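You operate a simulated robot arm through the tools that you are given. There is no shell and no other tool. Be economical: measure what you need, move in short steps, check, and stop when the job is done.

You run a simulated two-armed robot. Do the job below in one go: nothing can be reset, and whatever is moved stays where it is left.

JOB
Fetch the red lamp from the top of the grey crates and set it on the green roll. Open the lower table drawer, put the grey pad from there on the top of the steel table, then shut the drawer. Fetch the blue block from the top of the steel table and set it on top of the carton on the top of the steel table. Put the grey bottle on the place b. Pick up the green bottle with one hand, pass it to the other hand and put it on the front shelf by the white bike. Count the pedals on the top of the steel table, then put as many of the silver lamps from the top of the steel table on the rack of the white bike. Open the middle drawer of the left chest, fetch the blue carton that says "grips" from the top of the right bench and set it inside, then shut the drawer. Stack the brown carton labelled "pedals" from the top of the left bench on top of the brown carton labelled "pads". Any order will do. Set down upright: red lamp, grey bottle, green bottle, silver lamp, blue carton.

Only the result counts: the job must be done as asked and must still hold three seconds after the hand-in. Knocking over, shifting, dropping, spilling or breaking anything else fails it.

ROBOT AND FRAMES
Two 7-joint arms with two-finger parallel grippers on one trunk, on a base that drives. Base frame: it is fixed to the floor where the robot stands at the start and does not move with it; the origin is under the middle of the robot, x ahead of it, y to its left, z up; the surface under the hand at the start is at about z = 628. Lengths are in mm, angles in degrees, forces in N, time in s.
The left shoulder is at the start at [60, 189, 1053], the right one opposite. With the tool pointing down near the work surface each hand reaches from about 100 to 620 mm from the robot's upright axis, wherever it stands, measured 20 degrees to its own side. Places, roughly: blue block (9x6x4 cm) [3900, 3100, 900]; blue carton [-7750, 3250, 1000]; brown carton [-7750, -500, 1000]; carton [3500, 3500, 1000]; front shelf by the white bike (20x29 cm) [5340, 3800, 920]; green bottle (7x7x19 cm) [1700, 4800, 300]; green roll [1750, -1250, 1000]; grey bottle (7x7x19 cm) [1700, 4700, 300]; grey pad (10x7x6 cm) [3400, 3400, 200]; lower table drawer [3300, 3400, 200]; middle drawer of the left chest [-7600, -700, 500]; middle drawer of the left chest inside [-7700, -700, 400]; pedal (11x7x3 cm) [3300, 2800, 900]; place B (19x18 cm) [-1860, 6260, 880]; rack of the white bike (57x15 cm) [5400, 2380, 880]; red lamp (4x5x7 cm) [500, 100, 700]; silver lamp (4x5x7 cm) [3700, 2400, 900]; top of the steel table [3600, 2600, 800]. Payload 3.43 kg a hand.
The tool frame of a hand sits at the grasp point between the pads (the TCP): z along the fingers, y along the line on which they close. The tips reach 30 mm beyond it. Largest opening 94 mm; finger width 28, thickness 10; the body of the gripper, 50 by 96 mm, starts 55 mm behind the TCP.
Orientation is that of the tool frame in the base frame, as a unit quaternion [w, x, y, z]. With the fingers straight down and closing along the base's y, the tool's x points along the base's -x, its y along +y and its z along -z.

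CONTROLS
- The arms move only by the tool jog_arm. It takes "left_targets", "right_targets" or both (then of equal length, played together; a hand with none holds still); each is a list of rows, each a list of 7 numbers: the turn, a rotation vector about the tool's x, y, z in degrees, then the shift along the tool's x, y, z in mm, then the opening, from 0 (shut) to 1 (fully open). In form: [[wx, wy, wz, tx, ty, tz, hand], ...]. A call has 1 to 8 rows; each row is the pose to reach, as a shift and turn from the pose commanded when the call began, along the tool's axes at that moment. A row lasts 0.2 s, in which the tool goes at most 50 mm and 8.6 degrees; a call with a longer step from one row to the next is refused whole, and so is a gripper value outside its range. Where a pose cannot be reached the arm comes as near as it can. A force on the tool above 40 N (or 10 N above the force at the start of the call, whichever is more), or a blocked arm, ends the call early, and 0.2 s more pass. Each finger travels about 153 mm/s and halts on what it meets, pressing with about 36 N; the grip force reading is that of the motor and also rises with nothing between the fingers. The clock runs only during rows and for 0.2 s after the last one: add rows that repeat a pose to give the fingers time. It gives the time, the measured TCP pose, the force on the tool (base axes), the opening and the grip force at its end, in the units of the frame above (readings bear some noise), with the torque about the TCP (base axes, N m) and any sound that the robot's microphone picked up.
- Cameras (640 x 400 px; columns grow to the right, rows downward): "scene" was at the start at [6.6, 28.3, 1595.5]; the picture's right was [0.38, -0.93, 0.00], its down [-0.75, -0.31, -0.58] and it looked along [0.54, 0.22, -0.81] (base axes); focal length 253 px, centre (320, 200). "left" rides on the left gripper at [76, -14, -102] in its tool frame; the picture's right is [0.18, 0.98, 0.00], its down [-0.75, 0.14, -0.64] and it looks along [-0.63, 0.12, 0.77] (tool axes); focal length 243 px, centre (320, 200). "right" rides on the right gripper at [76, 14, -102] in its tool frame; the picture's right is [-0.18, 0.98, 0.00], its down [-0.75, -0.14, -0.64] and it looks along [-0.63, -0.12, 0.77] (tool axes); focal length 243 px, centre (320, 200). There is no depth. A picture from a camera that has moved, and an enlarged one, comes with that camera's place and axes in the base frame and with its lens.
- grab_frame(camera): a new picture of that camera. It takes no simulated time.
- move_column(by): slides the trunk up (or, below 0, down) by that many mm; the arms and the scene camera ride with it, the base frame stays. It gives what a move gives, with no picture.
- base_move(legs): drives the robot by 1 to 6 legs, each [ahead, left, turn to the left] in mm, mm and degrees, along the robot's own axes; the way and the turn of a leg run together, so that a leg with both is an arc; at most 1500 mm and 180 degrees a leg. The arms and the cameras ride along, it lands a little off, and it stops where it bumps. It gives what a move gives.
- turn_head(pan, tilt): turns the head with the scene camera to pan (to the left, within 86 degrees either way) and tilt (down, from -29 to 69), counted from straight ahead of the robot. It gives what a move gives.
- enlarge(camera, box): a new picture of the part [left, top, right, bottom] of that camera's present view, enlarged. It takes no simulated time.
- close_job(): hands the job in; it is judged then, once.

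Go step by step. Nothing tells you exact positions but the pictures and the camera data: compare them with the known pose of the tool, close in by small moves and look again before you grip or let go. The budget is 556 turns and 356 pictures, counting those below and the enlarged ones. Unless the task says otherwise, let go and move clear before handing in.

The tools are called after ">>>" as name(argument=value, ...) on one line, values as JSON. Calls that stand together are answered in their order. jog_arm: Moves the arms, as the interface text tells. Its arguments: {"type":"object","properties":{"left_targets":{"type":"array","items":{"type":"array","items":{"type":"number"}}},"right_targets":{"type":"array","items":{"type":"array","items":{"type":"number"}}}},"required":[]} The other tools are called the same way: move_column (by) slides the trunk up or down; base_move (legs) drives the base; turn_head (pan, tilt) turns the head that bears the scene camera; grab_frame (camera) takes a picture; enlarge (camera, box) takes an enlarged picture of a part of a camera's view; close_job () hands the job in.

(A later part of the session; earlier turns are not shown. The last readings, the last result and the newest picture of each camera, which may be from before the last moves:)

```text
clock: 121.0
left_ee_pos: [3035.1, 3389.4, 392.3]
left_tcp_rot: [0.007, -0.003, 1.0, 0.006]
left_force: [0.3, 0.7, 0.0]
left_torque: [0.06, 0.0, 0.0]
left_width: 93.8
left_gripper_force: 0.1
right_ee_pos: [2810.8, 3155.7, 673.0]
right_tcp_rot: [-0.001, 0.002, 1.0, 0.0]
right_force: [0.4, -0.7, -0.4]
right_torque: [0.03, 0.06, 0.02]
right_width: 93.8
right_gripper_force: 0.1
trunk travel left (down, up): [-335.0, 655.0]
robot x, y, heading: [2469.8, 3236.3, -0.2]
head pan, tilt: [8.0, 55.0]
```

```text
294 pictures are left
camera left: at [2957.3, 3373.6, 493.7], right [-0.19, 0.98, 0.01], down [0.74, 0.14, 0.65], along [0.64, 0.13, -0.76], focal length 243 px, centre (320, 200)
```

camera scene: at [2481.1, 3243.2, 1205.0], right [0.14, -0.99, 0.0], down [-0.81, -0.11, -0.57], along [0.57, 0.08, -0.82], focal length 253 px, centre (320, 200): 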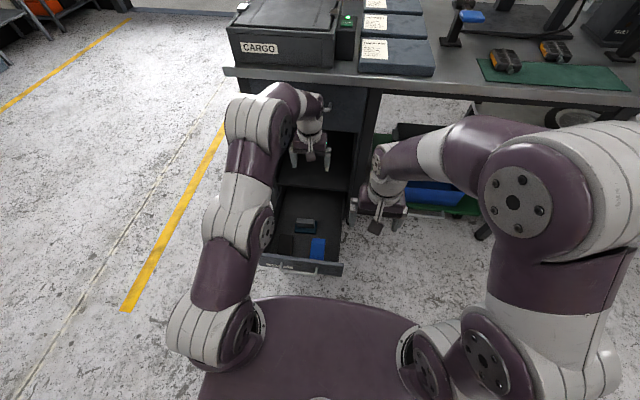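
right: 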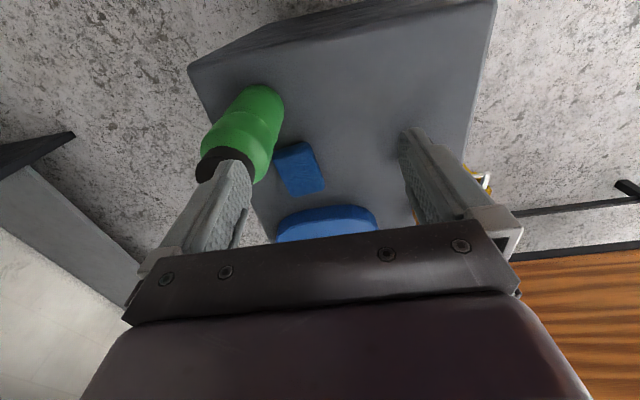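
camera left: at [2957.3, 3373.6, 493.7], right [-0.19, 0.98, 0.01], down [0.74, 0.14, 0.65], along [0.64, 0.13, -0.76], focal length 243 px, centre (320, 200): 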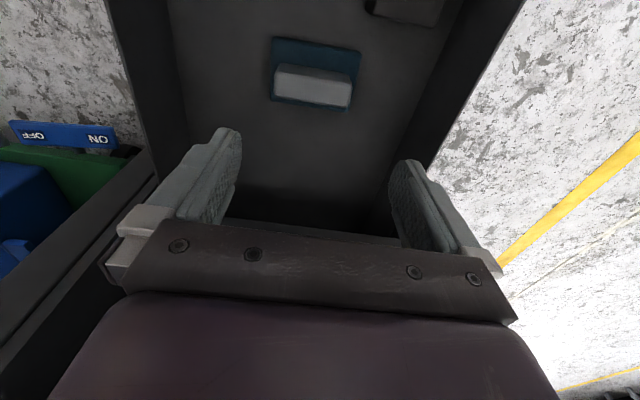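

>>> enlarge(camera="left", box=[250, 20, 410, 120])

```text
4.00 times, centred on (330, 70) of left
camera zoom: at [2957.3, 3373.6, 493.7], right [-0.19, 0.98, 0.01], down [0.74, 0.14, 0.65], along [0.64, 0.13, -0.76], focal length 970 px, centre (280, 720)
```

zoom: 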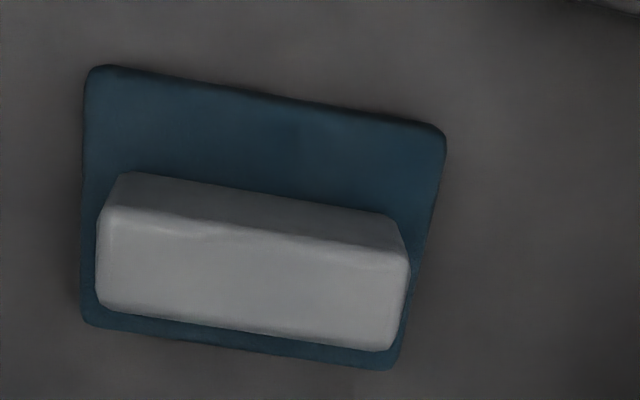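

>>> jog_arm(left_targets=[[0, 0, 0, 3, -8, 50, 1], [0, 0, 0, 3, -8, 100, 1]])

>>> enlarge(camera="left", box=[160, 20, 480, 220])

```text
refused: row 1 steps farther than a row can; nothing moved
```

```text
2.00 times, centred on (320, 120) of left
camera zoom: at [2957.3, 3373.6, 493.7], right [-0.19, 0.98, 0.01], down [0.74, 0.14, 0.65], along [0.64, 0.13, -0.76], focal length 485 px, centre (320, 360)
```

zoom: 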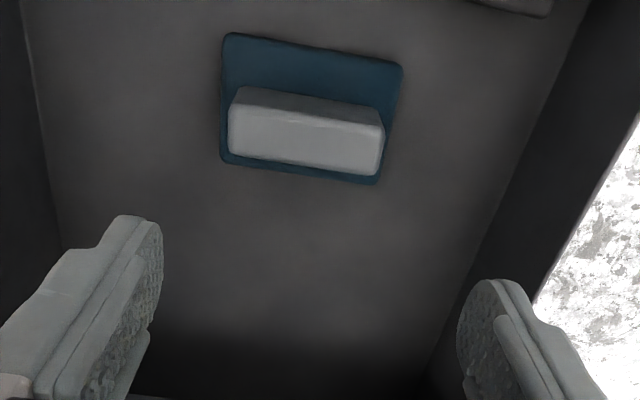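

>>> jog_arm(left_targets=[[0, 0, 0, 2, -4, 40, 1], [0, 0, 0, 3, -8, 80, 1], [0, 0, 0, 3, -8, 100, 1]])

>>> enlarge(camera="left", box=[160, 20, 480, 220])

```text
clock: 121.8
left_ee_pos: [3030.4, 3382.9, 291.9]
left_tcp_rot: [0.008, -0.004, 1.0, 0.006]
left_force: [0.1, -0.4, -0.4]
left_torque: [-0.01, 0.02, 0.0]
left_width: 93.9
left_gripper_force: 0.0
right_ee_pos: [2810.5, 3155.3, 674.6]
right_tcp_rot: [0.0, 0.003, 1.0, 0.0]
right_force: [0.3, 0.1, 0.2]
right_torque: [0.04, -0.01, -0.02]
right_width: 94.1
right_gripper_force: 0.1
trunk travel left (down, up): [-335.0, 655.0]
robot x, y, heading: [2472.2, 3232.6, -0.2]
head pan, tilt: [8.0, 55.0]
```

```text
2.00 times, centred on (320, 120) of left
camera zoom: at [2953.3, 3366.7, 393.6], right [-0.19, 0.98, 0.01], down [0.74, 0.14, 0.65], along [0.64, 0.13, -0.76], focal length 485 px, centre (320, 360)
```

zoom: 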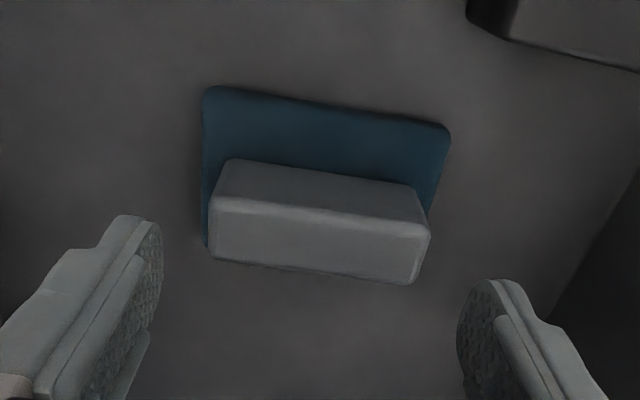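

>>> jog_arm(left_targets=[[0, 0, 0, 0, 0, 30, 1], [0, 0, 0, 0, 0, 50, 1], [0, 0, 0, 0, 0, 64, 1]])

>>> grab_frame(camera="left")

```text
clock: 122.6
left_ee_pos: [3028.8, 3384.4, 232.7]
left_tcp_rot: [0.009, -0.005, 1.0, 0.005]
left_force: [0.4, 0.8, -0.5]
left_torque: [0.02, -0.02, 0.0]
left_width: 94.2
left_gripper_force: 0.1
left hand out of reach, approached as far as the arm can: row 3
right_ee_pos: [2810.3, 3154.8, 674.0]
right_tcp_rot: [-0.001, 0.002, 1.0, 0.0]
right_force: [0.0, -0.2, -0.3]
right_torque: [0.0, -0.01, 0.03]
right_width: 94.0
right_gripper_force: 0.0
trunk travel left (down, up): [-335.0, 655.0]
robot x, y, heading: [2466.8, 3231.8, 0.1]
head pan, tilt: [8.0, 55.0]
```

```text
290 pictures are left
camera left: at [2951.8, 3369.2, 333.9], right [-0.2, 0.98, 0.01], down [0.74, 0.14, 0.66], along [0.64, 0.13, -0.75], focal length 243 px, centre (320, 200)
```

left: 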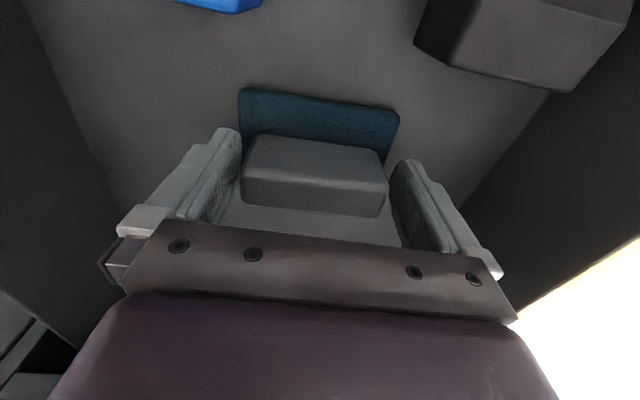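

>>> jog_arm(left_targets=[[0, 0, 0, 0, 0, 0, 0.8], [0, 0, 0, 0, 0, 0, 0.4], [0, 0, 0, 0, 0, 0, 0], [0, 0, 0, 0, 0, 0, 0], [0, 0, 0, 0, 0, 0, 0]])

>>> grab_frame(camera="left")

```text
clock: 123.8
left_ee_pos: [3027.8, 3383.0, 233.2]
left_tcp_rot: [0.008, -0.003, 1.0, 0.005]
left_force: [-0.3, -0.5, 0.1]
left_torque: [0.0, 0.0, 0.02]
left_width: 83.3
left_gripper_force: 35.9
right_ee_pos: [2809.7, 3154.8, 672.9]
right_tcp_rot: [-0.001, 0.002, 1.0, 0.0]
right_force: [-0.3, 0.6, 0.1]
right_torque: [-0.01, -0.02, 0.02]
right_width: 94.1
right_gripper_force: 0.0
trunk travel left (down, up): [-335.0, 655.0]
robot x, y, heading: [2473.0, 3229.1, -0.2]
head pan, tilt: [8.0, 55.0]
```

```text
289 pictures are left
camera left: at [2951.4, 3367.0, 333.9], right [-0.19, 0.98, 0.01], down [0.74, 0.14, 0.66], along [0.64, 0.13, -0.76], focal length 243 px, centre (320, 200)
```

left: 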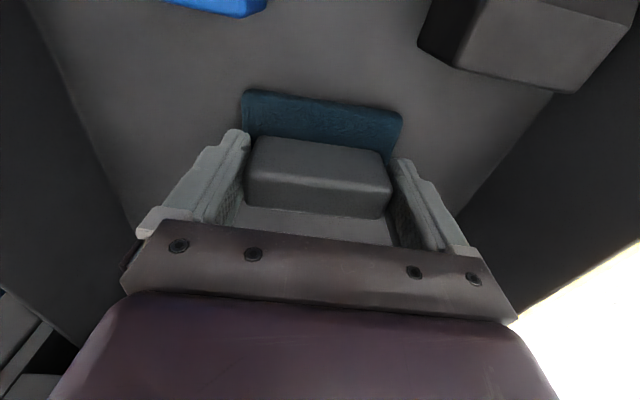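

Gripped at 83 mm. I lift with the trunk and check.

>>> move_column(by=120)

>>> enlarge(camera="scene", box=[230, 100, 390, 280])

>>> grab_frame(camera="left")

```text
clock: 125.3
left_ee_pos: [3028.3, 3383.0, 352.6]
left_tcp_rot: [0.009, -0.003, 1.0, 0.005]
left_force: [-0.1, 0.2, -1.0]
left_torque: [-0.02, -0.01, 0.03]
left_width: 83.5
left_gripper_force: 36.0
right_ee_pos: [2809.5, 3153.0, 792.9]
right_tcp_rot: [-0.001, 0.002, 1.0, 0.0]
right_force: [-0.1, 0.5, 0.3]
right_torque: [0.01, 0.0, -0.01]
right_width: 94.0
right_gripper_force: 0.1
trunk travel left (down, up): [-455.0, 535.0]
robot x, y, heading: [2469.8, 3232.6, -0.5]
head pan, tilt: [8.0, 55.0]
```

```text
2.22 times, centred on (310, 190) of scene
camera zoom: at [2481.4, 3243.3, 1324.9], right [0.14, -0.99, 0.0], down [-0.81, -0.11, -0.57], along [0.57, 0.08, -0.82], focal length 563 px, centre (342, 222)
```

zoom: 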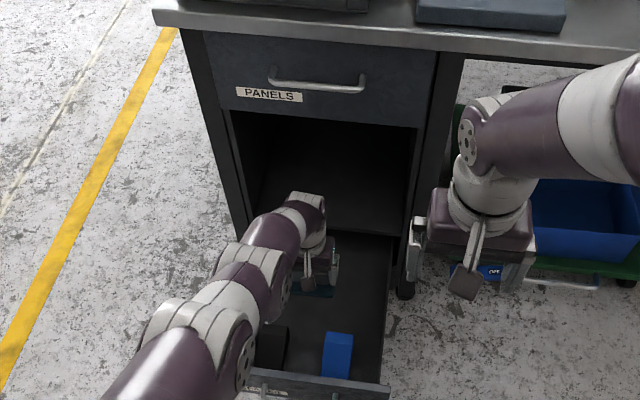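

```text
287 pictures are left
camera left: at [2951.8, 3367.2, 454.1], right [-0.19, 0.98, 0.01], down [0.74, 0.14, 0.66], along [0.64, 0.13, -0.75], focal length 243 px, centre (320, 200)
```

left: 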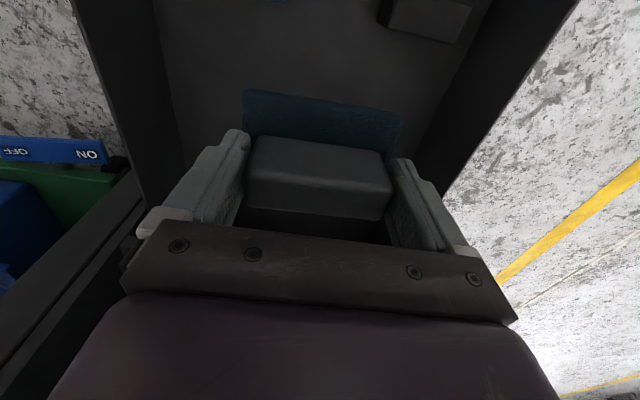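

The grey pad with its base came up. I back off from the table and raise above the tabletop.

>>> base_move(legs=[[-350, 0, 0]])

>>> move_column(by=400)

>>> jog_arm(left_targets=[[0, 0, 0, 20, 0, -40, 0], [0, 0, 0, 40, 0, -80, 0], [0, 0, 0, 60, 0, -120, 0], [0, 0, 0, 80, 0, -160, 0], [0, 0, 0, 100, 0, -200, 0], [0, 0, 0, 100, 0, -250, 0], [0, 0, 0, 100, 0, -290, 0]])

>>> turn_head(pan=0, tilt=50)

>>> grab_frame(camera="scene")

```text
clock: 127.6
left_ee_pos: [2679.0, 3381.9, 352.6]
left_tcp_rot: [0.008, -0.002, 1.0, 0.005]
left_force: [-0.2, 0.1, -0.8]
left_torque: [-0.01, 0.01, 0.0]
left_width: 83.5
left_gripper_force: 35.9
right_ee_pos: [2460.3, 3155.0, 793.5]
right_tcp_rot: [0.0, 0.003, 1.0, 0.0]
right_force: [0.3, -0.6, -0.4]
right_torque: [0.04, -0.01, -0.05]
right_width: 94.2
right_gripper_force: 0.1
trunk travel left (down, up): [-455.0, 535.0]
robot x, y, heading: [2123.7, 3235.1, -0.4]
head pan, tilt: [8.0, 55.0]
```

```text
clock: 131.4
left_ee_pos: [2679.6, 3382.3, 752.5]
left_tcp_rot: [0.009, -0.002, 1.0, 0.005]
left_force: [0.0, -0.7, -2.2]
left_torque: [0.0, -0.03, 0.01]
left_width: 83.5
left_gripper_force: 36.4
right_ee_pos: [2461.1, 3153.4, 1193.4]
right_tcp_rot: [-0.002, 0.003, 1.0, 0.0]
right_force: [-1.5, -0.1, -0.3]
right_torque: [-0.02, -0.01, -0.02]
right_width: 94.0
right_gripper_force: 0.1
trunk travel left (down, up): [-855.0, 135.0]
robot x, y, heading: [2119.8, 3232.6, -0.2]
head pan, tilt: [8.0, 55.0]
```

```text
clock: 133.0
left_ee_pos: [2573.9, 3378.9, 1040.5]
left_tcp_rot: [0.008, -0.003, 1.0, 0.005]
left_force: [0.1, -0.1, -0.4]
left_torque: [-0.03, 0.01, 0.0]
left_width: 83.4
left_gripper_force: 36.2
right_ee_pos: [2461.0, 3155.5, 1194.3]
right_tcp_rot: [0.0, 0.003, 1.0, 0.0]
right_force: [-0.2, 0.1, 0.0]
right_torque: [-0.02, -0.02, 0.0]
right_width: 93.8
right_gripper_force: 0.0
trunk travel left (down, up): [-855.0, 135.0]
robot x, y, heading: [2120.7, 3233.3, -0.1]
head pan, tilt: [8.0, 55.0]
```

```text
clock: 133.7
left_ee_pos: [2574.9, 3378.9, 1040.9]
left_tcp_rot: [0.007, -0.002, 1.0, 0.004]
left_force: [0.2, 0.2, -2.0]
left_torque: [0.02, 0.0, 0.0]
left_width: 83.3
left_gripper_force: 35.8
right_ee_pos: [2461.4, 3155.6, 1193.4]
right_tcp_rot: [-0.001, 0.003, 1.0, 0.0]
right_force: [0.7, 0.1, 0.4]
right_torque: [0.01, 0.0, 0.02]
right_width: 93.9
right_gripper_force: 0.0
trunk travel left (down, up): [-855.0, 135.0]
robot x, y, heading: [2122.7, 3235.4, -0.4]
head pan, tilt: [0.0, 50.0]
```

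```text
286 pictures are left
camera scene: at [2137.5, 3234.6, 1731.4], right [0.0, -1.0, 0.0], down [-0.77, 0.0, -0.64], along [0.64, 0.0, -0.77], focal length 253 px, centre (320, 200)
```

scene: 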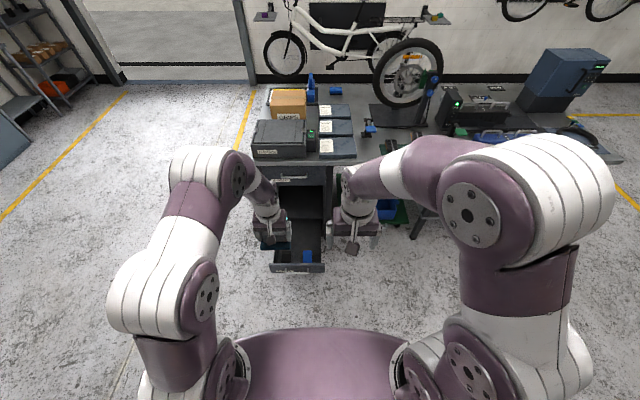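

>>> base_move(legs=[[0, -405, 0.3], [570, 0, 0]])

>>> grab_frame(camera="left")

>>> grab_frame(camera="scene")

```text
clock: 139.1
left_ee_pos: [3150.5, 2967.2, 1040.5]
left_tcp_rot: [0.01, -0.003, 1.0, 0.005]
left_force: [0.3, 0.9, 0.0]
left_torque: [0.01, 0.0, 0.02]
left_width: 83.7
left_gripper_force: 36.3
right_ee_pos: [3035.9, 2742.7, 1194.0]
right_tcp_rot: [0.0, 0.002, 1.0, 0.0]
right_force: [0.9, -0.2, 0.2]
right_torque: [-0.02, -0.01, -0.03]
right_width: 94.0
right_gripper_force: 0.1
trunk travel left (down, up): [-855.0, 135.0]
robot x, y, heading: [2695.3, 2824.1, -0.1]
head pan, tilt: [0.0, 50.0]
```

```text
285 pictures are left
camera left: at [3072.0, 2951.8, 1142.5], right [-0.19, 0.98, 0.01], down [0.74, 0.14, 0.66], along [0.64, 0.13, -0.75], focal length 243 px, centre (320, 200)
```

left: 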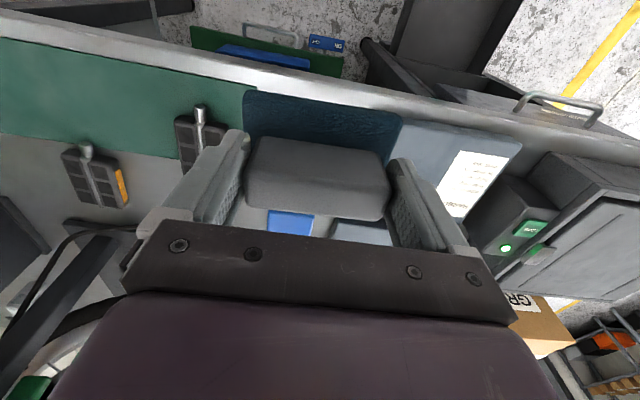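

```text
284 pictures are left
camera scene: at [2712.4, 2822.3, 1731.5], right [0.0, -1.0, 0.0], down [-0.77, 0.0, -0.64], along [0.64, 0.0, -0.77], focal length 253 px, centre (320, 200)
```

scene: 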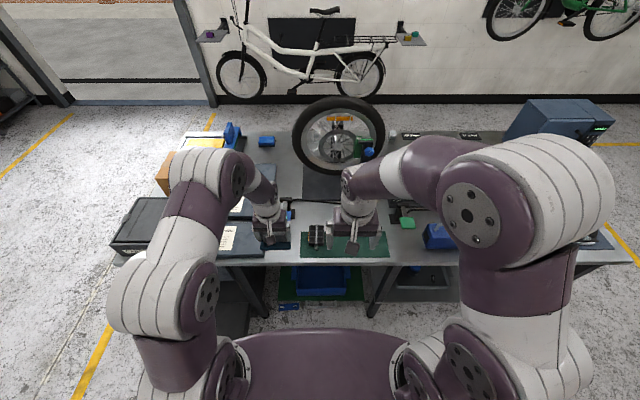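

>>> jog_arm(left_targets=[[0, 0, 0, -43, 10, 0, 0], [0, 0, 0, -43, 10, 40, 0], [0, 0, 0, -43, 10, 78, 0]])

>>> grab_frame(camera="left")

>>> enlarge(camera="scene", box=[220, 170, 340, 270])

```text
clock: 139.9
left_ee_pos: [3194.7, 2978.2, 962.8]
left_tcp_rot: [0.008, -0.002, 1.0, 0.005]
left_force: [0.2, -0.1, -0.8]
left_torque: [0.01, -0.02, 0.01]
left_width: 83.5
left_gripper_force: 35.6
right_ee_pos: [3037.5, 2743.2, 1193.5]
right_tcp_rot: [-0.001, 0.003, 1.0, 0.0]
right_force: [1.3, 0.3, -0.7]
right_torque: [0.01, 0.05, 0.01]
right_width: 94.2
right_gripper_force: 0.1
trunk travel left (down, up): [-855.0, 135.0]
robot x, y, heading: [2696.5, 2824.9, -0.3]
head pan, tilt: [0.0, 50.0]
```

```text
283 pictures are left
camera left: at [3117.8, 2962.7, 1064.3], right [-0.19, 0.98, 0.01], down [0.74, 0.14, 0.66], along [0.64, 0.13, -0.76], focal length 243 px, centre (320, 200)
```

left: 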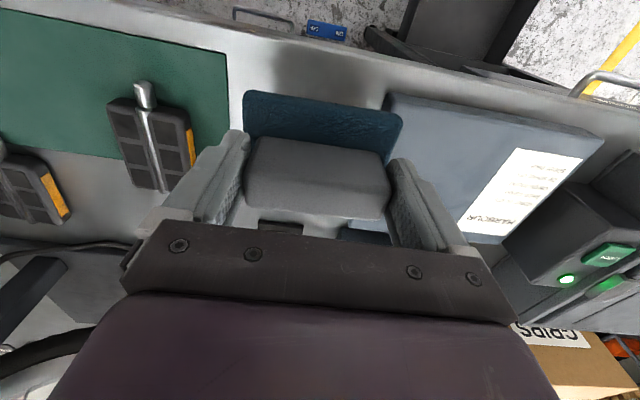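

```text
4.00 times, centred on (280, 220) of scene
camera zoom: at [2714.3, 2822.3, 1731.5], right [0.0, -1.0, 0.0], down [-0.77, 0.0, -0.64], along [0.64, 0.0, -0.77], focal length 1013 px, centre (480, 120)
```

zoom: 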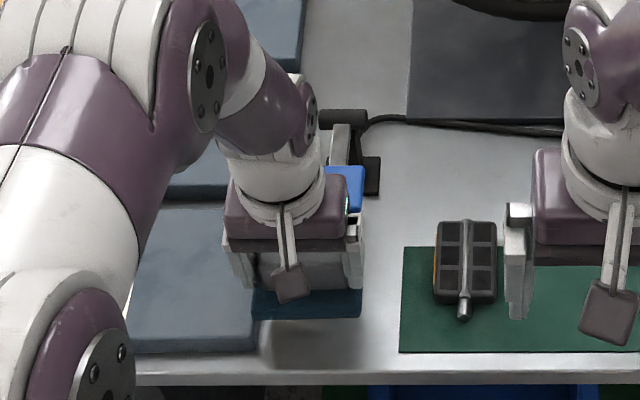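

>>> jog_arm(left_targets=[[0, 0, 0, 0, -16, 0, 0], [0, 0, 0, 0, -16, 7, 0], [0, 0, 0, 0, -16, 14, 0], [0, 0, 0, 0, -16, 18, 0], [0, 0, 0, 0, -16, 22, 0], [0, 0, 0, 0, -16, 26, 0]])

>>> enlarge(camera="left", box=[160, 20, 480, 220])

```text
clock: 141.3
left_ee_pos: [3194.3, 2962.9, 936.0]
left_tcp_rot: [0.009, -0.003, 1.0, 0.006]
left_force: [-0.4, 0.1, -1.0]
left_torque: [0.01, 0.04, 0.03]
left_width: 83.5
left_gripper_force: 36.3
right_ee_pos: [3037.9, 2743.3, 1193.9]
right_tcp_rot: [-0.001, 0.002, 1.0, 0.0]
right_force: [0.0, 0.6, 0.4]
right_torque: [0.01, 0.01, 0.05]
right_width: 94.0
right_gripper_force: 0.1
trunk travel left (down, up): [-855.0, 135.0]
robot x, y, heading: [2696.1, 2819.3, -0.3]
head pan, tilt: [0.0, 50.0]
```

```text
2.00 times, centred on (320, 120) of left
camera zoom: at [3118.1, 2947.2, 1038.4], right [-0.19, 0.98, 0.01], down [0.74, 0.14, 0.66], along [0.64, 0.13, -0.75], focal length 485 px, centre (320, 360)
```

zoom: 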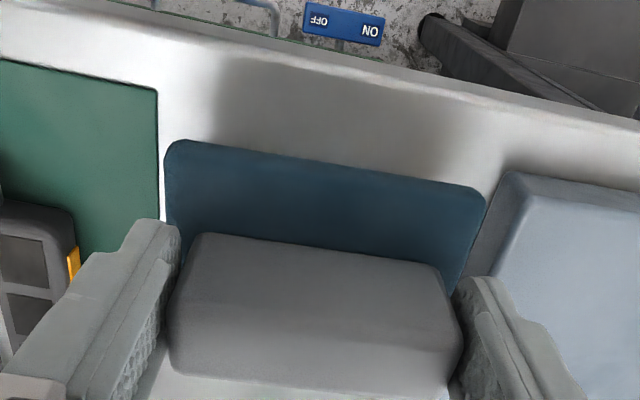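

>>> jog_arm(left_targets=[[0, 0, 0, 0, 0, 4, 0], [0, 0, 0, 0, 0, 8, 0], [0, 0, 0, 0, 0, 11, 0], [0, 0, 0, 0, 0, 14, 0], [0, 0, 0, 0, 0, 17, 0]])

```text
clock: 142.5
left_ee_pos: [3195.1, 2961.3, 920.2]
left_tcp_rot: [0.009, -0.003, 1.0, 0.006]
left_force: [-0.4, 0.3, -1.2]
left_torque: [-0.02, -0.02, -0.02]
left_width: 83.4
left_gripper_force: 36.1
right_ee_pos: [3036.3, 2743.2, 1193.0]
right_tcp_rot: [-0.001, 0.003, 1.0, 0.0]
right_force: [-0.1, 0.5, 0.0]
right_torque: [-0.03, -0.01, 0.01]
right_width: 93.9
right_gripper_force: 0.0
trunk travel left (down, up): [-855.0, 135.0]
robot x, y, heading: [2694.2, 2821.6, -0.5]
head pan, tilt: [0.0, 50.0]
```

>>> jog_arm(left_targets=[[0, 0, 0, 0, 0, 3, 0], [0, 0, 0, 0, 0, 6, 0], [0, 0, 0, 0, 0, 9, 0], [0, 0, 0, 0, 0, 12, 0], [0, 0, 0, 0, 0, 15, 0]])

>>> enlarge(camera="left", box=[160, 20, 480, 220])

```text
clock: 143.7
left_ee_pos: [3194.8, 2962.7, 906.0]
left_tcp_rot: [0.008, -0.002, 1.0, 0.005]
left_force: [0.0, -0.8, -1.1]
left_torque: [0.01, 0.0, 0.04]
left_width: 83.6
left_gripper_force: 36.0
right_ee_pos: [3035.7, 2743.7, 1194.1]
right_tcp_rot: [-0.001, 0.003, 1.0, 0.0]
right_force: [1.2, -0.1, 0.1]
right_torque: [0.0, 0.02, 0.0]
right_width: 94.0
right_gripper_force: 0.1
trunk travel left (down, up): [-855.0, 135.0]
robot x, y, heading: [2697.9, 2822.0, -0.0]
head pan, tilt: [0.0, 50.0]
```

```text
2.00 times, centred on (320, 120) of left
camera zoom: at [3117.9, 2947.4, 1007.1], right [-0.19, 0.98, 0.01], down [0.74, 0.14, 0.66], along [0.64, 0.13, -0.75], focal length 485 px, centre (320, 360)
```

zoom: 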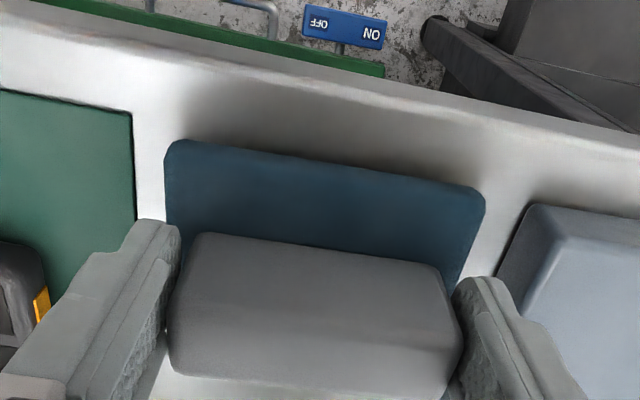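

>>> jog_arm(left_targets=[[0, 0, 0, 0, 0, 3, 0], [0, 0, 0, 0, 0, 6, 0], [0, 0, 0, 0, 0, 9, 0], [0, 0, 0, 0, 0, 12, 0], [0, 0, 0, 0, 0, 15, 0], [0, 0, 0, 0, 0, 18, 0]])

>>> enlarge(camera="left", box=[160, 20, 480, 220])

```text
clock: 145.1
left_ee_pos: [3195.5, 2962.3, 888.8]
left_tcp_rot: [0.012, -0.003, 1.0, 0.005]
left_force: [2.9, 3.9, 25.1]
left_torque: [-0.03, -0.3, 0.1]
left_width: 83.6
left_gripper_force: 35.8
right_ee_pos: [3034.0, 2743.5, 1194.4]
right_tcp_rot: [0.001, 0.001, 1.0, 0.001]
right_force: [0.5, 0.6, -0.3]
right_torque: [0.01, 0.02, 0.0]
right_width: 93.9
right_gripper_force: 0.2
trunk travel left (down, up): [-855.0, 135.0]
robot x, y, heading: [2701.5, 2819.5, -0.3]
head pan, tilt: [0.0, 50.0]
```

```text
2.00 times, centred on (320, 120) of left
camera zoom: at [3117.6, 2947.5, 990.6], right [-0.19, 0.98, 0.01], down [0.74, 0.14, 0.66], along [0.65, 0.13, -0.75], focal length 485 px, centre (320, 360)
```

zoom: 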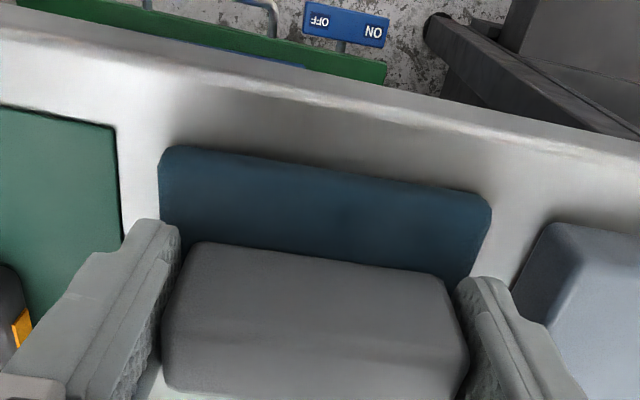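

>>> jog_arm(left_targets=[[0, 0, 0, 0, 0, -2, 0], [0, 0, 0, 0, 0, -2, 1], [0, 0, 0, 0, 0, -2, 1], [0, 0, 0, 0, 0, -2, 1], [0, 0, 0, 0, 0, -20, 1], [0, 0, 0, 0, 0, -60, 1], [0, 0, 0, 0, 0, -105, 1], [0, 0, 0, 0, 0, -150, 1]])

>>> grab_frame(camera="left")

```text
clock: 146.9
left_ee_pos: [3192.4, 2962.0, 1036.9]
left_tcp_rot: [0.008, -0.003, 1.0, 0.005]
left_force: [-0.1, 0.6, 0.6]
left_torque: [0.0, -0.01, -0.03]
left_width: 94.0
left_gripper_force: 0.0
right_ee_pos: [3035.1, 2742.5, 1193.3]
right_tcp_rot: [0.0, 0.004, 1.0, 0.0]
right_force: [-0.8, -1.2, -0.5]
right_torque: [-0.01, -0.01, 0.01]
right_width: 94.2
right_gripper_force: 0.0
trunk travel left (down, up): [-855.0, 135.0]
robot x, y, heading: [2698.4, 2823.9, -0.5]
head pan, tilt: [0.0, 50.0]
```

```text
278 pictures are left
camera left: at [3115.9, 2946.6, 1138.3], right [-0.19, 0.98, 0.01], down [0.74, 0.14, 0.66], along [0.64, 0.13, -0.75], focal length 243 px, centre (320, 200)
```

left: 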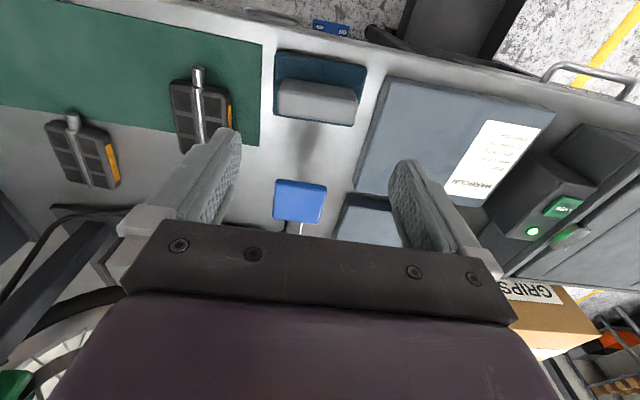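

Pad placed. Now I go shut the drawer: back off, shift left, lower the trunk with the left fist closed.

>>> base_move(legs=[[-550, 0, 0.4], [0, 420, 0]])

>>> move_column(by=-400)

>>> move_column(by=-300)

>>> jog_arm(left_targets=[[0, 0, 0, -15, 0, 30, 0], [0, 0, 0, -30, 0, 60, 0], [0, 0, 0, -40, 0, 90, 0], [0, 0, 0, -50, 0, 120, 0]])

>>> grab_frame(camera="scene")

>>> grab_frame(camera="left")

```text
clock: 152.3
left_ee_pos: [2637.1, 3387.0, 1036.5]
left_tcp_rot: [0.008, -0.008, 1.0, 0.006]
left_force: [-0.1, 0.0, -0.5]
left_torque: [-0.02, -0.02, 0.01]
left_width: 94.1
left_gripper_force: 0.0
right_ee_pos: [2481.4, 3165.2, 1193.4]
right_tcp_rot: [0.0, -0.001, 1.0, 0.0]
right_force: [0.0, 0.2, -0.4]
right_torque: [-0.01, -0.01, 0.02]
right_width: 93.9
right_gripper_force: 0.1
trunk travel left (down, up): [-855.0, 135.0]
robot x, y, heading: [2140.8, 3240.7, 0.2]
head pan, tilt: [0.0, 50.0]
```

```text
clock: 156.1
left_ee_pos: [2638.1, 3387.1, 635.5]
left_tcp_rot: [0.009, -0.008, 1.0, 0.005]
left_force: [0.0, 1.1, 0.7]
left_torque: [0.01, 0.05, 0.0]
left_width: 94.0
left_gripper_force: 0.0
right_ee_pos: [2482.5, 3166.4, 793.4]
right_tcp_rot: [0.0, -0.002, 1.0, 0.0]
right_force: [-0.3, 0.3, -0.2]
right_torque: [-0.01, -0.02, 0.0]
right_width: 93.9
right_gripper_force: 0.0
trunk travel left (down, up): [-455.0, 535.0]
robot x, y, heading: [2138.9, 3245.4, 0.2]
head pan, tilt: [0.0, 50.0]
```

```text
clock: 159.1
left_ee_pos: [2638.2, 3386.9, 336.2]
left_tcp_rot: [0.009, -0.007, 1.0, 0.004]
left_force: [-0.9, 0.0, 0.6]
left_torque: [-0.02, 0.01, -0.01]
left_width: 94.0
left_gripper_force: 0.0
right_ee_pos: [2481.1, 3166.6, 493.9]
right_tcp_rot: [-0.001, -0.001, 1.0, 0.0]
right_force: [-0.4, 0.2, 0.3]
right_torque: [0.04, 0.02, -0.01]
right_width: 94.1
right_gripper_force: 0.1
trunk travel left (down, up): [-155.0, 835.0]
robot x, y, heading: [2143.5, 3242.2, 0.1]
head pan, tilt: [0.0, 50.0]
```

```text
clock: 160.1
left_ee_pos: [2691.9, 3388.5, 215.5]
left_tcp_rot: [0.009, -0.007, 1.0, 0.005]
left_force: [-0.1, 1.0, 0.1]
left_torque: [-0.03, -0.04, -0.01]
left_width: 0.2
left_gripper_force: 33.0
right_ee_pos: [2482.3, 3166.8, 493.4]
right_tcp_rot: [0.0, -0.002, 1.0, 0.001]
right_force: [0.2, -0.3, 0.4]
right_torque: [0.03, -0.04, 0.01]
right_width: 94.2
right_gripper_force: 0.1
trunk travel left (down, up): [-155.0, 835.0]
robot x, y, heading: [2142.6, 3244.3, 0.1]
head pan, tilt: [0.0, 50.0]
```

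```text
277 pictures are left
camera scene: at [2158.0, 3243.0, 1031.5], right [0.0, -1.0, 0.0], down [-0.77, 0.0, -0.64], along [0.64, 0.0, -0.77], focal length 253 px, centre (320, 200)
```

scene: 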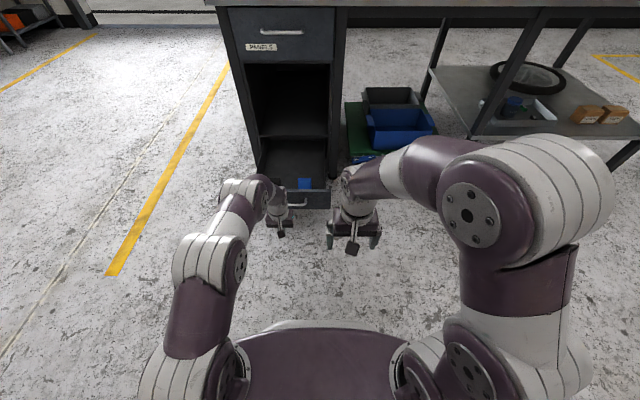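

```text
276 pictures are left
camera left: at [2614.5, 3372.6, 317.0], right [-0.2, 0.98, 0.01], down [0.74, 0.14, 0.66], along [0.64, 0.13, -0.75], focal length 243 px, centre (320, 200)
```

left: 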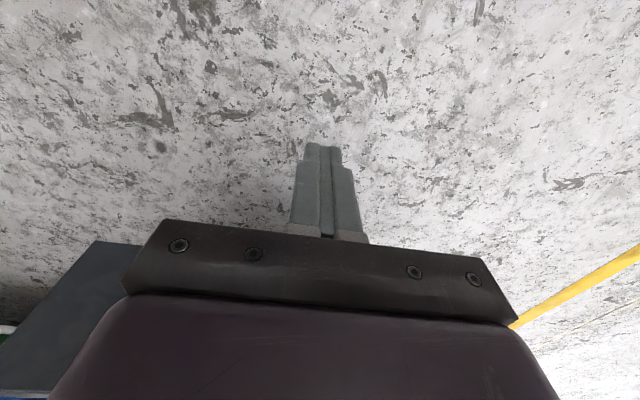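

>>> base_move(legs=[[200, 0, 0]])

>>> grab_frame(camera="scene")

```text
clock: 161.7
left_ee_pos: [2890.7, 3387.1, 215.2]
left_tcp_rot: [0.009, -0.005, 1.0, 0.005]
left_force: [-0.2, -0.3, -0.6]
left_torque: [0.02, 0.0, -0.01]
left_width: 0.0
left_gripper_force: 33.0
right_ee_pos: [2680.2, 3166.8, 494.0]
right_tcp_rot: [0.0, -0.001, 1.0, -0.001]
right_force: [0.1, 0.1, 0.1]
right_torque: [0.0, 0.01, 0.03]
right_width: 94.0
right_gripper_force: 0.1
trunk travel left (down, up): [-155.0, 835.0]
robot x, y, heading: [2342.8, 3242.9, -0.1]
head pan, tilt: [0.0, 50.0]
```

```text
275 pictures are left
camera scene: at [2357.4, 3243.5, 1031.4], right [0.0, -1.0, 0.0], down [-0.77, 0.0, -0.64], along [0.64, 0.0, -0.77], focal length 253 px, centre (320, 200)
```

scene: 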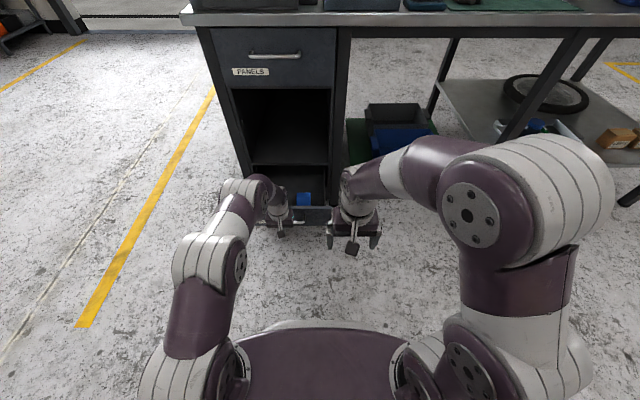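

It is pushing the drawer along. I continue, then finish with the arm watching force.

>>> base_move(legs=[[170, 0, 0]])

>>> jog_arm(left_targets=[[0, 0, 0, -8, 0, 0, 0], [0, 0, 0, -16, 0, 0, 0], [0, 0, 0, -24, 0, 0, 0], [0, 0, 0, -32, 0, 0, 0], [0, 0, 0, -40, 0, 0, 0], [0, 0, 0, -48, 0, 0, 0], [0, 0, 0, -56, 0, 0, 0]])

>>> enlarge(camera="scene", box=[160, 40, 400, 260])

```text
clock: 163.2
left_ee_pos: [3059.7, 3388.9, 215.8]
left_tcp_rot: [0.01, -0.005, 1.0, 0.005]
left_force: [0.2, -0.7, 0.4]
left_torque: [0.01, 0.0, 0.01]
left_width: 0.1
left_gripper_force: 33.1
right_ee_pos: [2848.8, 3165.7, 494.3]
right_tcp_rot: [-0.001, 0.0, 1.0, 0.001]
right_force: [-0.2, 0.2, -0.4]
right_torque: [0.02, 0.0, -0.02]
right_width: 93.9
right_gripper_force: 0.1
trunk travel left (down, up): [-155.0, 835.0]
robot x, y, heading: [2510.4, 3246.2, -0.2]
head pan, tilt: [0.0, 50.0]
```

```text
clock: 164.9
left_ee_pos: [3109.8, 3388.1, 213.6]
left_tcp_rot: [0.001, -0.005, 1.0, 0.005]
left_force: [-1.9, -0.5, -1.1]
left_torque: [0.07, -0.03, -0.02]
left_width: 0.0
left_gripper_force: 33.0
right_ee_pos: [2848.5, 3165.1, 492.8]
right_tcp_rot: [-0.001, -0.001, 1.0, -0.001]
right_force: [0.4, -0.3, 0.6]
right_torque: [-0.01, 0.0, -0.01]
right_width: 93.8
right_gripper_force: 0.1
trunk travel left (down, up): [-155.0, 835.0]
robot x, y, heading: [2509.7, 3246.1, 0.1]
head pan, tilt: [0.0, 50.0]
stopped in row 7 (left hand): the force on the tool passed its limit at 42 N (the readings are from after the stop); the commanded pose is now the measured one
```

```text
1.82 times, centred on (280, 150) of scene
camera zoom: at [2524.9, 3243.7, 1031.3], right [0.0, -1.0, 0.0], down [-0.77, 0.0, -0.64], along [0.64, 0.0, -0.77], focal length 460 px, centre (393, 291)
```

zoom: 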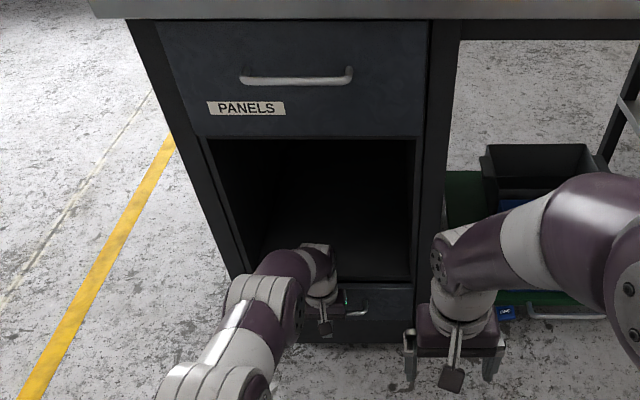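

>>> base_move(legs=[[-350, 0, 0]])

>>> turn_head(pan=8, tilt=35)

>>> enlarge(camera="scene", box=[220, 60, 420, 260])

```text
clock: 167.2
left_ee_pos: [2768.3, 3384.4, 214.6]
left_tcp_rot: [0.001, -0.003, 1.0, 0.005]
left_force: [0.3, -0.4, -0.4]
left_torque: [-0.02, -0.02, 0.02]
left_width: 0.2
left_gripper_force: 32.9
right_ee_pos: [2507.2, 3165.5, 493.0]
right_tcp_rot: [0.0, 0.001, 1.0, -0.001]
right_force: [-0.2, 0.3, 0.8]
right_torque: [0.01, 0.02, 0.0]
right_width: 93.9
right_gripper_force: 0.0
trunk travel left (down, up): [-155.0, 835.0]
robot x, y, heading: [2164.4, 3243.6, -0.0]
head pan, tilt: [0.0, 50.0]
```

```text
clock: 167.9
left_ee_pos: [2768.5, 3385.3, 213.7]
left_tcp_rot: [0.001, -0.003, 1.0, 0.005]
left_force: [-0.1, -0.2, -0.3]
left_torque: [0.02, -0.03, -0.02]
left_width: 0.0
left_gripper_force: 33.3
right_ee_pos: [2505.2, 3164.1, 492.1]
right_tcp_rot: [-0.001, 0.002, 1.0, -0.001]
right_force: [-0.7, -0.2, -0.1]
right_torque: [-0.01, -0.01, -0.05]
right_width: 93.8
right_gripper_force: 0.1
trunk travel left (down, up): [-155.0, 835.0]
robot x, y, heading: [2167.2, 3242.0, -0.1]
head pan, tilt: [8.0, 35.0]
```

```text
2.00 times, centred on (320, 160) of scene
camera zoom: at [2192.5, 3255.9, 1053.1], right [0.14, -0.99, 0.0], down [-0.57, -0.08, -0.82], along [0.81, 0.11, -0.57], focal length 507 px, centre (320, 280)
```

zoom: 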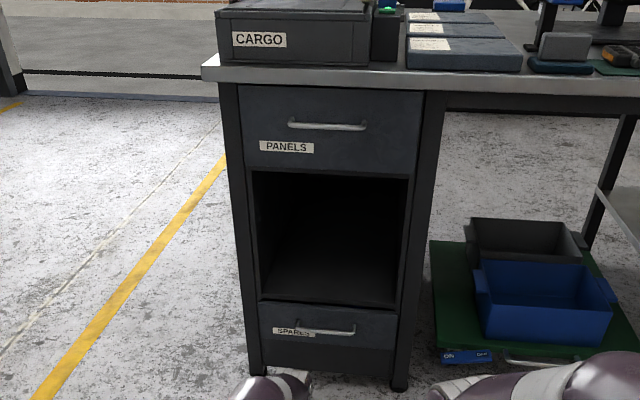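

Drawer is shut with the pad on the table. Next I look for the two bottles near (1700, 4750).

>>> move_column(by=300)

>>> base_move(legs=[[-100, 0, 0], [0, 0, 90]])

>>> turn_head(pan=5, tilt=30)

>>> grab_frame(camera="scene")

```text
clock: 170.9
left_ee_pos: [2768.7, 3386.3, 514.9]
left_tcp_rot: [0.001, -0.003, 1.0, 0.005]
left_force: [0.3, -0.1, 0.1]
left_torque: [0.01, -0.01, -0.03]
left_width: 0.1
left_gripper_force: 33.2
right_ee_pos: [2505.6, 3165.9, 793.2]
right_tcp_rot: [-0.001, 0.001, 1.0, 0.0]
right_force: [0.4, 0.0, 0.4]
right_torque: [0.04, 0.03, 0.03]
right_width: 93.8
right_gripper_force: 0.1
trunk travel left (down, up): [-455.0, 535.0]
robot x, y, heading: [2166.1, 3243.0, -0.1]
head pan, tilt: [8.0, 35.0]
```

```text
clock: 175.2
left_ee_pos: [2047.9, 3862.1, 515.7]
left_tcp_rot: [0.004, -0.637, 0.771, 0.005]
left_force: [0.6, 0.3, 0.2]
left_torque: [-0.02, -0.01, -0.03]
left_width: 0.0
left_gripper_force: 32.8
right_ee_pos: [2206.4, 3562.5, 794.1]
right_tcp_rot: [0.0, -0.637, 0.771, -0.001]
right_force: [0.3, 0.2, -0.7]
right_torque: [0.02, -0.01, 0.0]
right_width: 94.0
right_gripper_force: 0.0
trunk travel left (down, up): [-455.0, 535.0]
robot x, y, heading: [2061.8, 3244.7, 79.0]
head pan, tilt: [8.0, 35.0]
stopped in leg 2: the force on the tool passed its limit at 99 N (the readings are from after the stop); the commanded pose is now the measured one
```

```text
clock: 175.9
left_ee_pos: [2047.9, 3860.9, 515.7]
left_tcp_rot: [0.004, -0.637, 0.771, 0.005]
left_force: [0.8, -1.5, 0.1]
left_torque: [0.04, 0.07, 0.01]
left_width: 0.1
left_gripper_force: 32.8
right_ee_pos: [2205.5, 3560.8, 793.9]
right_tcp_rot: [-0.001, -0.637, 0.771, 0.0]
right_force: [-0.1, 0.6, -0.6]
right_torque: [-0.04, 0.01, 0.01]
right_width: 94.1
right_gripper_force: 0.1
trunk travel left (down, up): [-455.0, 535.0]
robot x, y, heading: [2065.7, 3239.7, 79.2]
head pan, tilt: [5.0, 30.0]
```

```text
272 pictures are left
camera scene: at [2063.6, 3274.9, 1360.9], right [0.99, -0.1, 0.0], down [-0.05, -0.5, -0.87], along [0.09, 0.86, -0.5], focal length 253 px, centre (320, 200)
```

scene: 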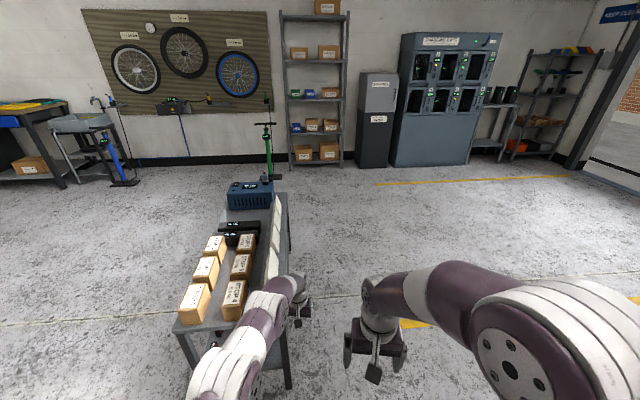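

The left hand touched the side of the low table. I rotate back out and inspect the table for changes.

>>> base_move(legs=[[0, 0, -20]])

>>> jog_arm(left_targets=[[0, 0, 0, 30, 0, -40, 0.5], [0, 0, 0, 60, 0, -80, 1], [0, 0, 0, 90, 0, -120, 1], [0, 0, 0, 120, 0, -160, 1], [0, 0, 0, 150, 0, -200, 1], [0, 0, 0, 180, 0, -240, 1], [0, 0, 0, 210, 0, -270, 1], [0, 0, 0, 240, 0, -290, 1]])

>>> turn_head(pan=40, tilt=35)

>>> grab_frame(camera="scene")

```text
clock: 177.4
left_ee_pos: [2266.0, 3828.9, 515.5]
left_tcp_rot: [0.005, -0.489, 0.872, 0.005]
left_force: [0.3, -0.3, -0.7]
left_torque: [0.0, 0.04, -0.06]
left_width: 0.2
left_gripper_force: 32.7
right_ee_pos: [2309.4, 3492.5, 792.4]
right_tcp_rot: [-0.001, -0.488, 0.873, -0.001]
right_force: [-0.5, 0.4, -1.0]
right_torque: [0.01, 0.01, 0.04]
right_width: 94.1
right_gripper_force: 0.0
trunk travel left (down, up): [-455.0, 535.0]
robot x, y, heading: [2064.9, 3240.2, 58.5]
head pan, tilt: [5.0, 30.0]
```

```text
clock: 179.2
left_ee_pos: [2137.2, 3620.3, 800.3]
left_tcp_rot: [0.006, -0.489, 0.872, 0.005]
left_force: [0.4, -0.5, -0.6]
left_torque: [0.02, -0.03, 0.03]
left_width: 94.2
left_gripper_force: 0.1
right_ee_pos: [2308.5, 3492.0, 793.6]
right_tcp_rot: [0.001, -0.488, 0.873, 0.0]
right_force: [0.3, 0.0, -0.6]
right_torque: [0.01, 0.03, 0.01]
right_width: 94.1
right_gripper_force: 0.1
trunk travel left (down, up): [-455.0, 535.0]
robot x, y, heading: [2065.5, 3243.9, 58.4]
head pan, tilt: [5.0, 30.0]
```

```text
clock: 180.2
left_ee_pos: [2138.2, 3620.1, 801.4]
left_tcp_rot: [0.005, -0.489, 0.872, 0.003]
left_force: [-0.1, 0.2, 0.3]
left_torque: [0.0, 0.0, -0.01]
left_width: 93.9
left_gripper_force: 0.1
right_ee_pos: [2309.5, 3492.3, 793.2]
right_tcp_rot: [-0.002, -0.489, 0.873, 0.0]
right_force: [-0.4, -0.7, 0.2]
right_torque: [0.02, 0.02, -0.04]
right_width: 94.1
right_gripper_force: 0.0
trunk travel left (down, up): [-455.0, 535.0]
robot x, y, heading: [2064.7, 3240.2, 58.7]
head pan, tilt: [40.0, 35.0]
```

```text
271 pictures are left
camera scene: at [2021.2, 3279.7, 1353.2], right [0.99, 0.15, 0.0], down [0.08, -0.57, -0.82], along [-0.12, 0.81, -0.57], focal length 253 px, centre (320, 200)
```

scene: 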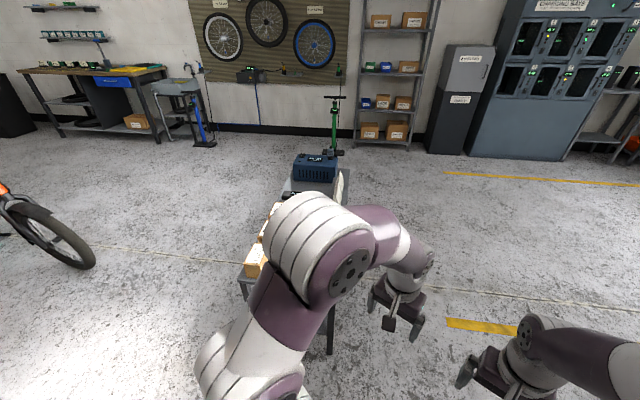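

>>> base_move(legs=[[0, 0, -58.7], [540, 0, 0], [0, 0, 90], [1450, 0, 0], [0, 0, 70]])

>>> turn_head(pan=15, tilt=35)

>>> grab_frame(camera="scene")

```text
clock: 199.6
left_ee_pos: [2267.6, 4682.0, 801.6]
left_tcp_rot: [0.0, 0.981, -0.192, -0.006]
left_force: [0.3, 0.6, 0.2]
left_torque: [-0.01, -0.01, 0.02]
left_width: 94.2
left_gripper_force: 0.0
right_ee_pos: [2366.4, 4870.8, 793.0]
right_tcp_rot: [-0.001, 0.981, -0.193, 0.001]
right_force: [0.3, 0.0, -0.5]
right_torque: [0.03, -0.01, 0.02]
right_width: 94.0
right_gripper_force: 0.1
trunk travel left (down, up): [-455.0, 535.0]
robot x, y, heading: [2650.0, 4672.3, 158.1]
head pan, tilt: [40.0, 35.0]
```

```text
clock: 200.4
left_ee_pos: [2266.7, 4682.8, 801.7]
left_tcp_rot: [-0.001, 0.981, -0.193, -0.006]
left_force: [-0.6, -0.1, -0.8]
left_torque: [0.03, -0.01, -0.04]
left_width: 93.9
left_gripper_force: 0.0
right_ee_pos: [2367.4, 4870.5, 793.6]
right_tcp_rot: [-0.001, 0.981, -0.192, 0.002]
right_force: [1.2, -0.2, -0.3]
right_torque: [0.02, 0.02, -0.02]
right_width: 94.0
right_gripper_force: 0.1
trunk travel left (down, up): [-455.0, 535.0]
robot x, y, heading: [2652.3, 4672.2, 157.8]
head pan, tilt: [15.0, 35.0]
```

```text
270 pictures are left
camera scene: at [2619.1, 4660.1, 1353.2], right [0.13, 0.99, 0.0], down [0.57, -0.07, -0.82], along [-0.81, 0.1, -0.57], focal length 253 px, centre (320, 200)
```

scene: 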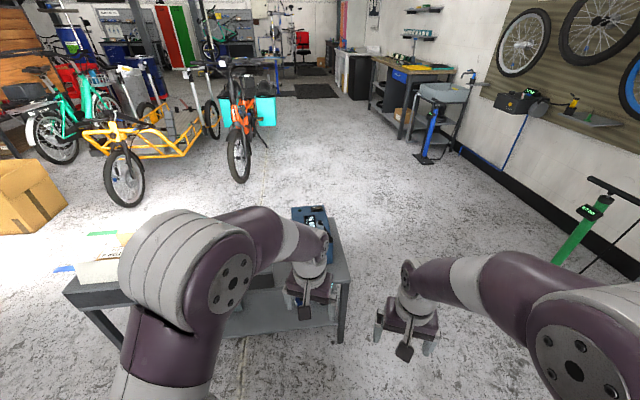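

>>> base_move(legs=[[0, 0, 22], [-350, 0, 0]])

>>> move_column(by=-350)

>>> turn_head(pan=10, tilt=25)

>>> grab_frame(camera="scene")

```text
clock: 203.9
left_ee_pos: [2648.8, 4536.3, 800.9]
left_tcp_rot: [0.001, 1.0, 0.0, -0.007]
left_force: [-0.6, -0.1, 0.1]
left_torque: [-0.01, 0.01, -0.03]
left_width: 93.8
left_gripper_force: 0.1
right_ee_pos: [2669.5, 4746.4, 793.7]
right_tcp_rot: [0.0, 1.0, -0.001, 0.0]
right_force: [0.7, 0.3, 0.7]
right_torque: [-0.02, -0.02, -0.01]
right_width: 94.3
right_gripper_force: 0.1
trunk travel left (down, up): [-455.0, 535.0]
robot x, y, heading: [3006.4, 4673.8, 180.0]
head pan, tilt: [15.0, 35.0]
```

```text
clock: 207.3
left_ee_pos: [2648.0, 4535.2, 451.9]
left_tcp_rot: [0.001, 1.0, 0.0, -0.006]
left_force: [0.1, 0.1, 0.4]
left_torque: [0.01, -0.01, 0.01]
left_width: 93.9
left_gripper_force: 0.0
right_ee_pos: [2669.2, 4746.8, 443.1]
right_tcp_rot: [-0.001, 1.0, 0.0, 0.001]
right_force: [0.3, -0.2, 0.0]
right_torque: [0.0, 0.02, 0.0]
right_width: 94.1
right_gripper_force: 0.0
trunk travel left (down, up): [-105.0, 885.0]
robot x, y, heading: [3010.8, 4668.1, 180.2]
head pan, tilt: [15.0, 35.0]
```

```text
clock: 208.1
left_ee_pos: [2647.6, 4535.7, 451.2]
left_tcp_rot: [0.002, 1.0, 0.0, -0.006]
left_force: [0.2, -0.7, -0.3]
left_torque: [-0.03, 0.0, -0.02]
left_width: 93.9
left_gripper_force: 0.1
right_ee_pos: [2669.4, 4747.3, 442.9]
right_tcp_rot: [-0.001, 1.0, 0.0, 0.0]
right_force: [-0.2, -0.7, 0.7]
right_torque: [0.01, 0.0, 0.01]
right_width: 94.0
right_gripper_force: 0.1
trunk travel left (down, up): [-105.0, 885.0]
robot x, y, heading: [3006.4, 4671.3, 179.8]
head pan, tilt: [10.0, 25.0]
```

```text
269 pictures are left
camera scene: at [2977.2, 4655.4, 1018.9], right [-0.17, 0.98, 0.0], down [0.42, 0.07, -0.91], along [-0.89, -0.16, -0.42], focal length 253 px, centre (320, 200)
```

scene: 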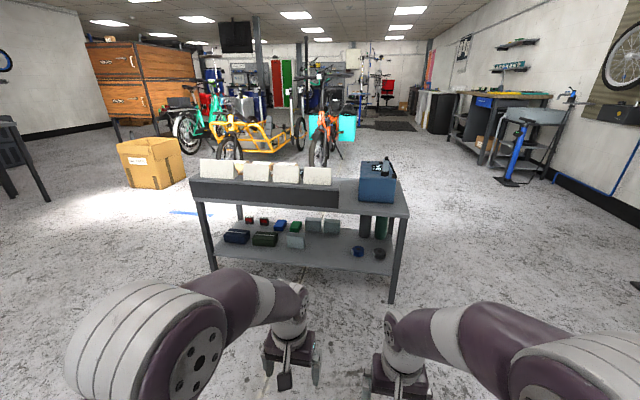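

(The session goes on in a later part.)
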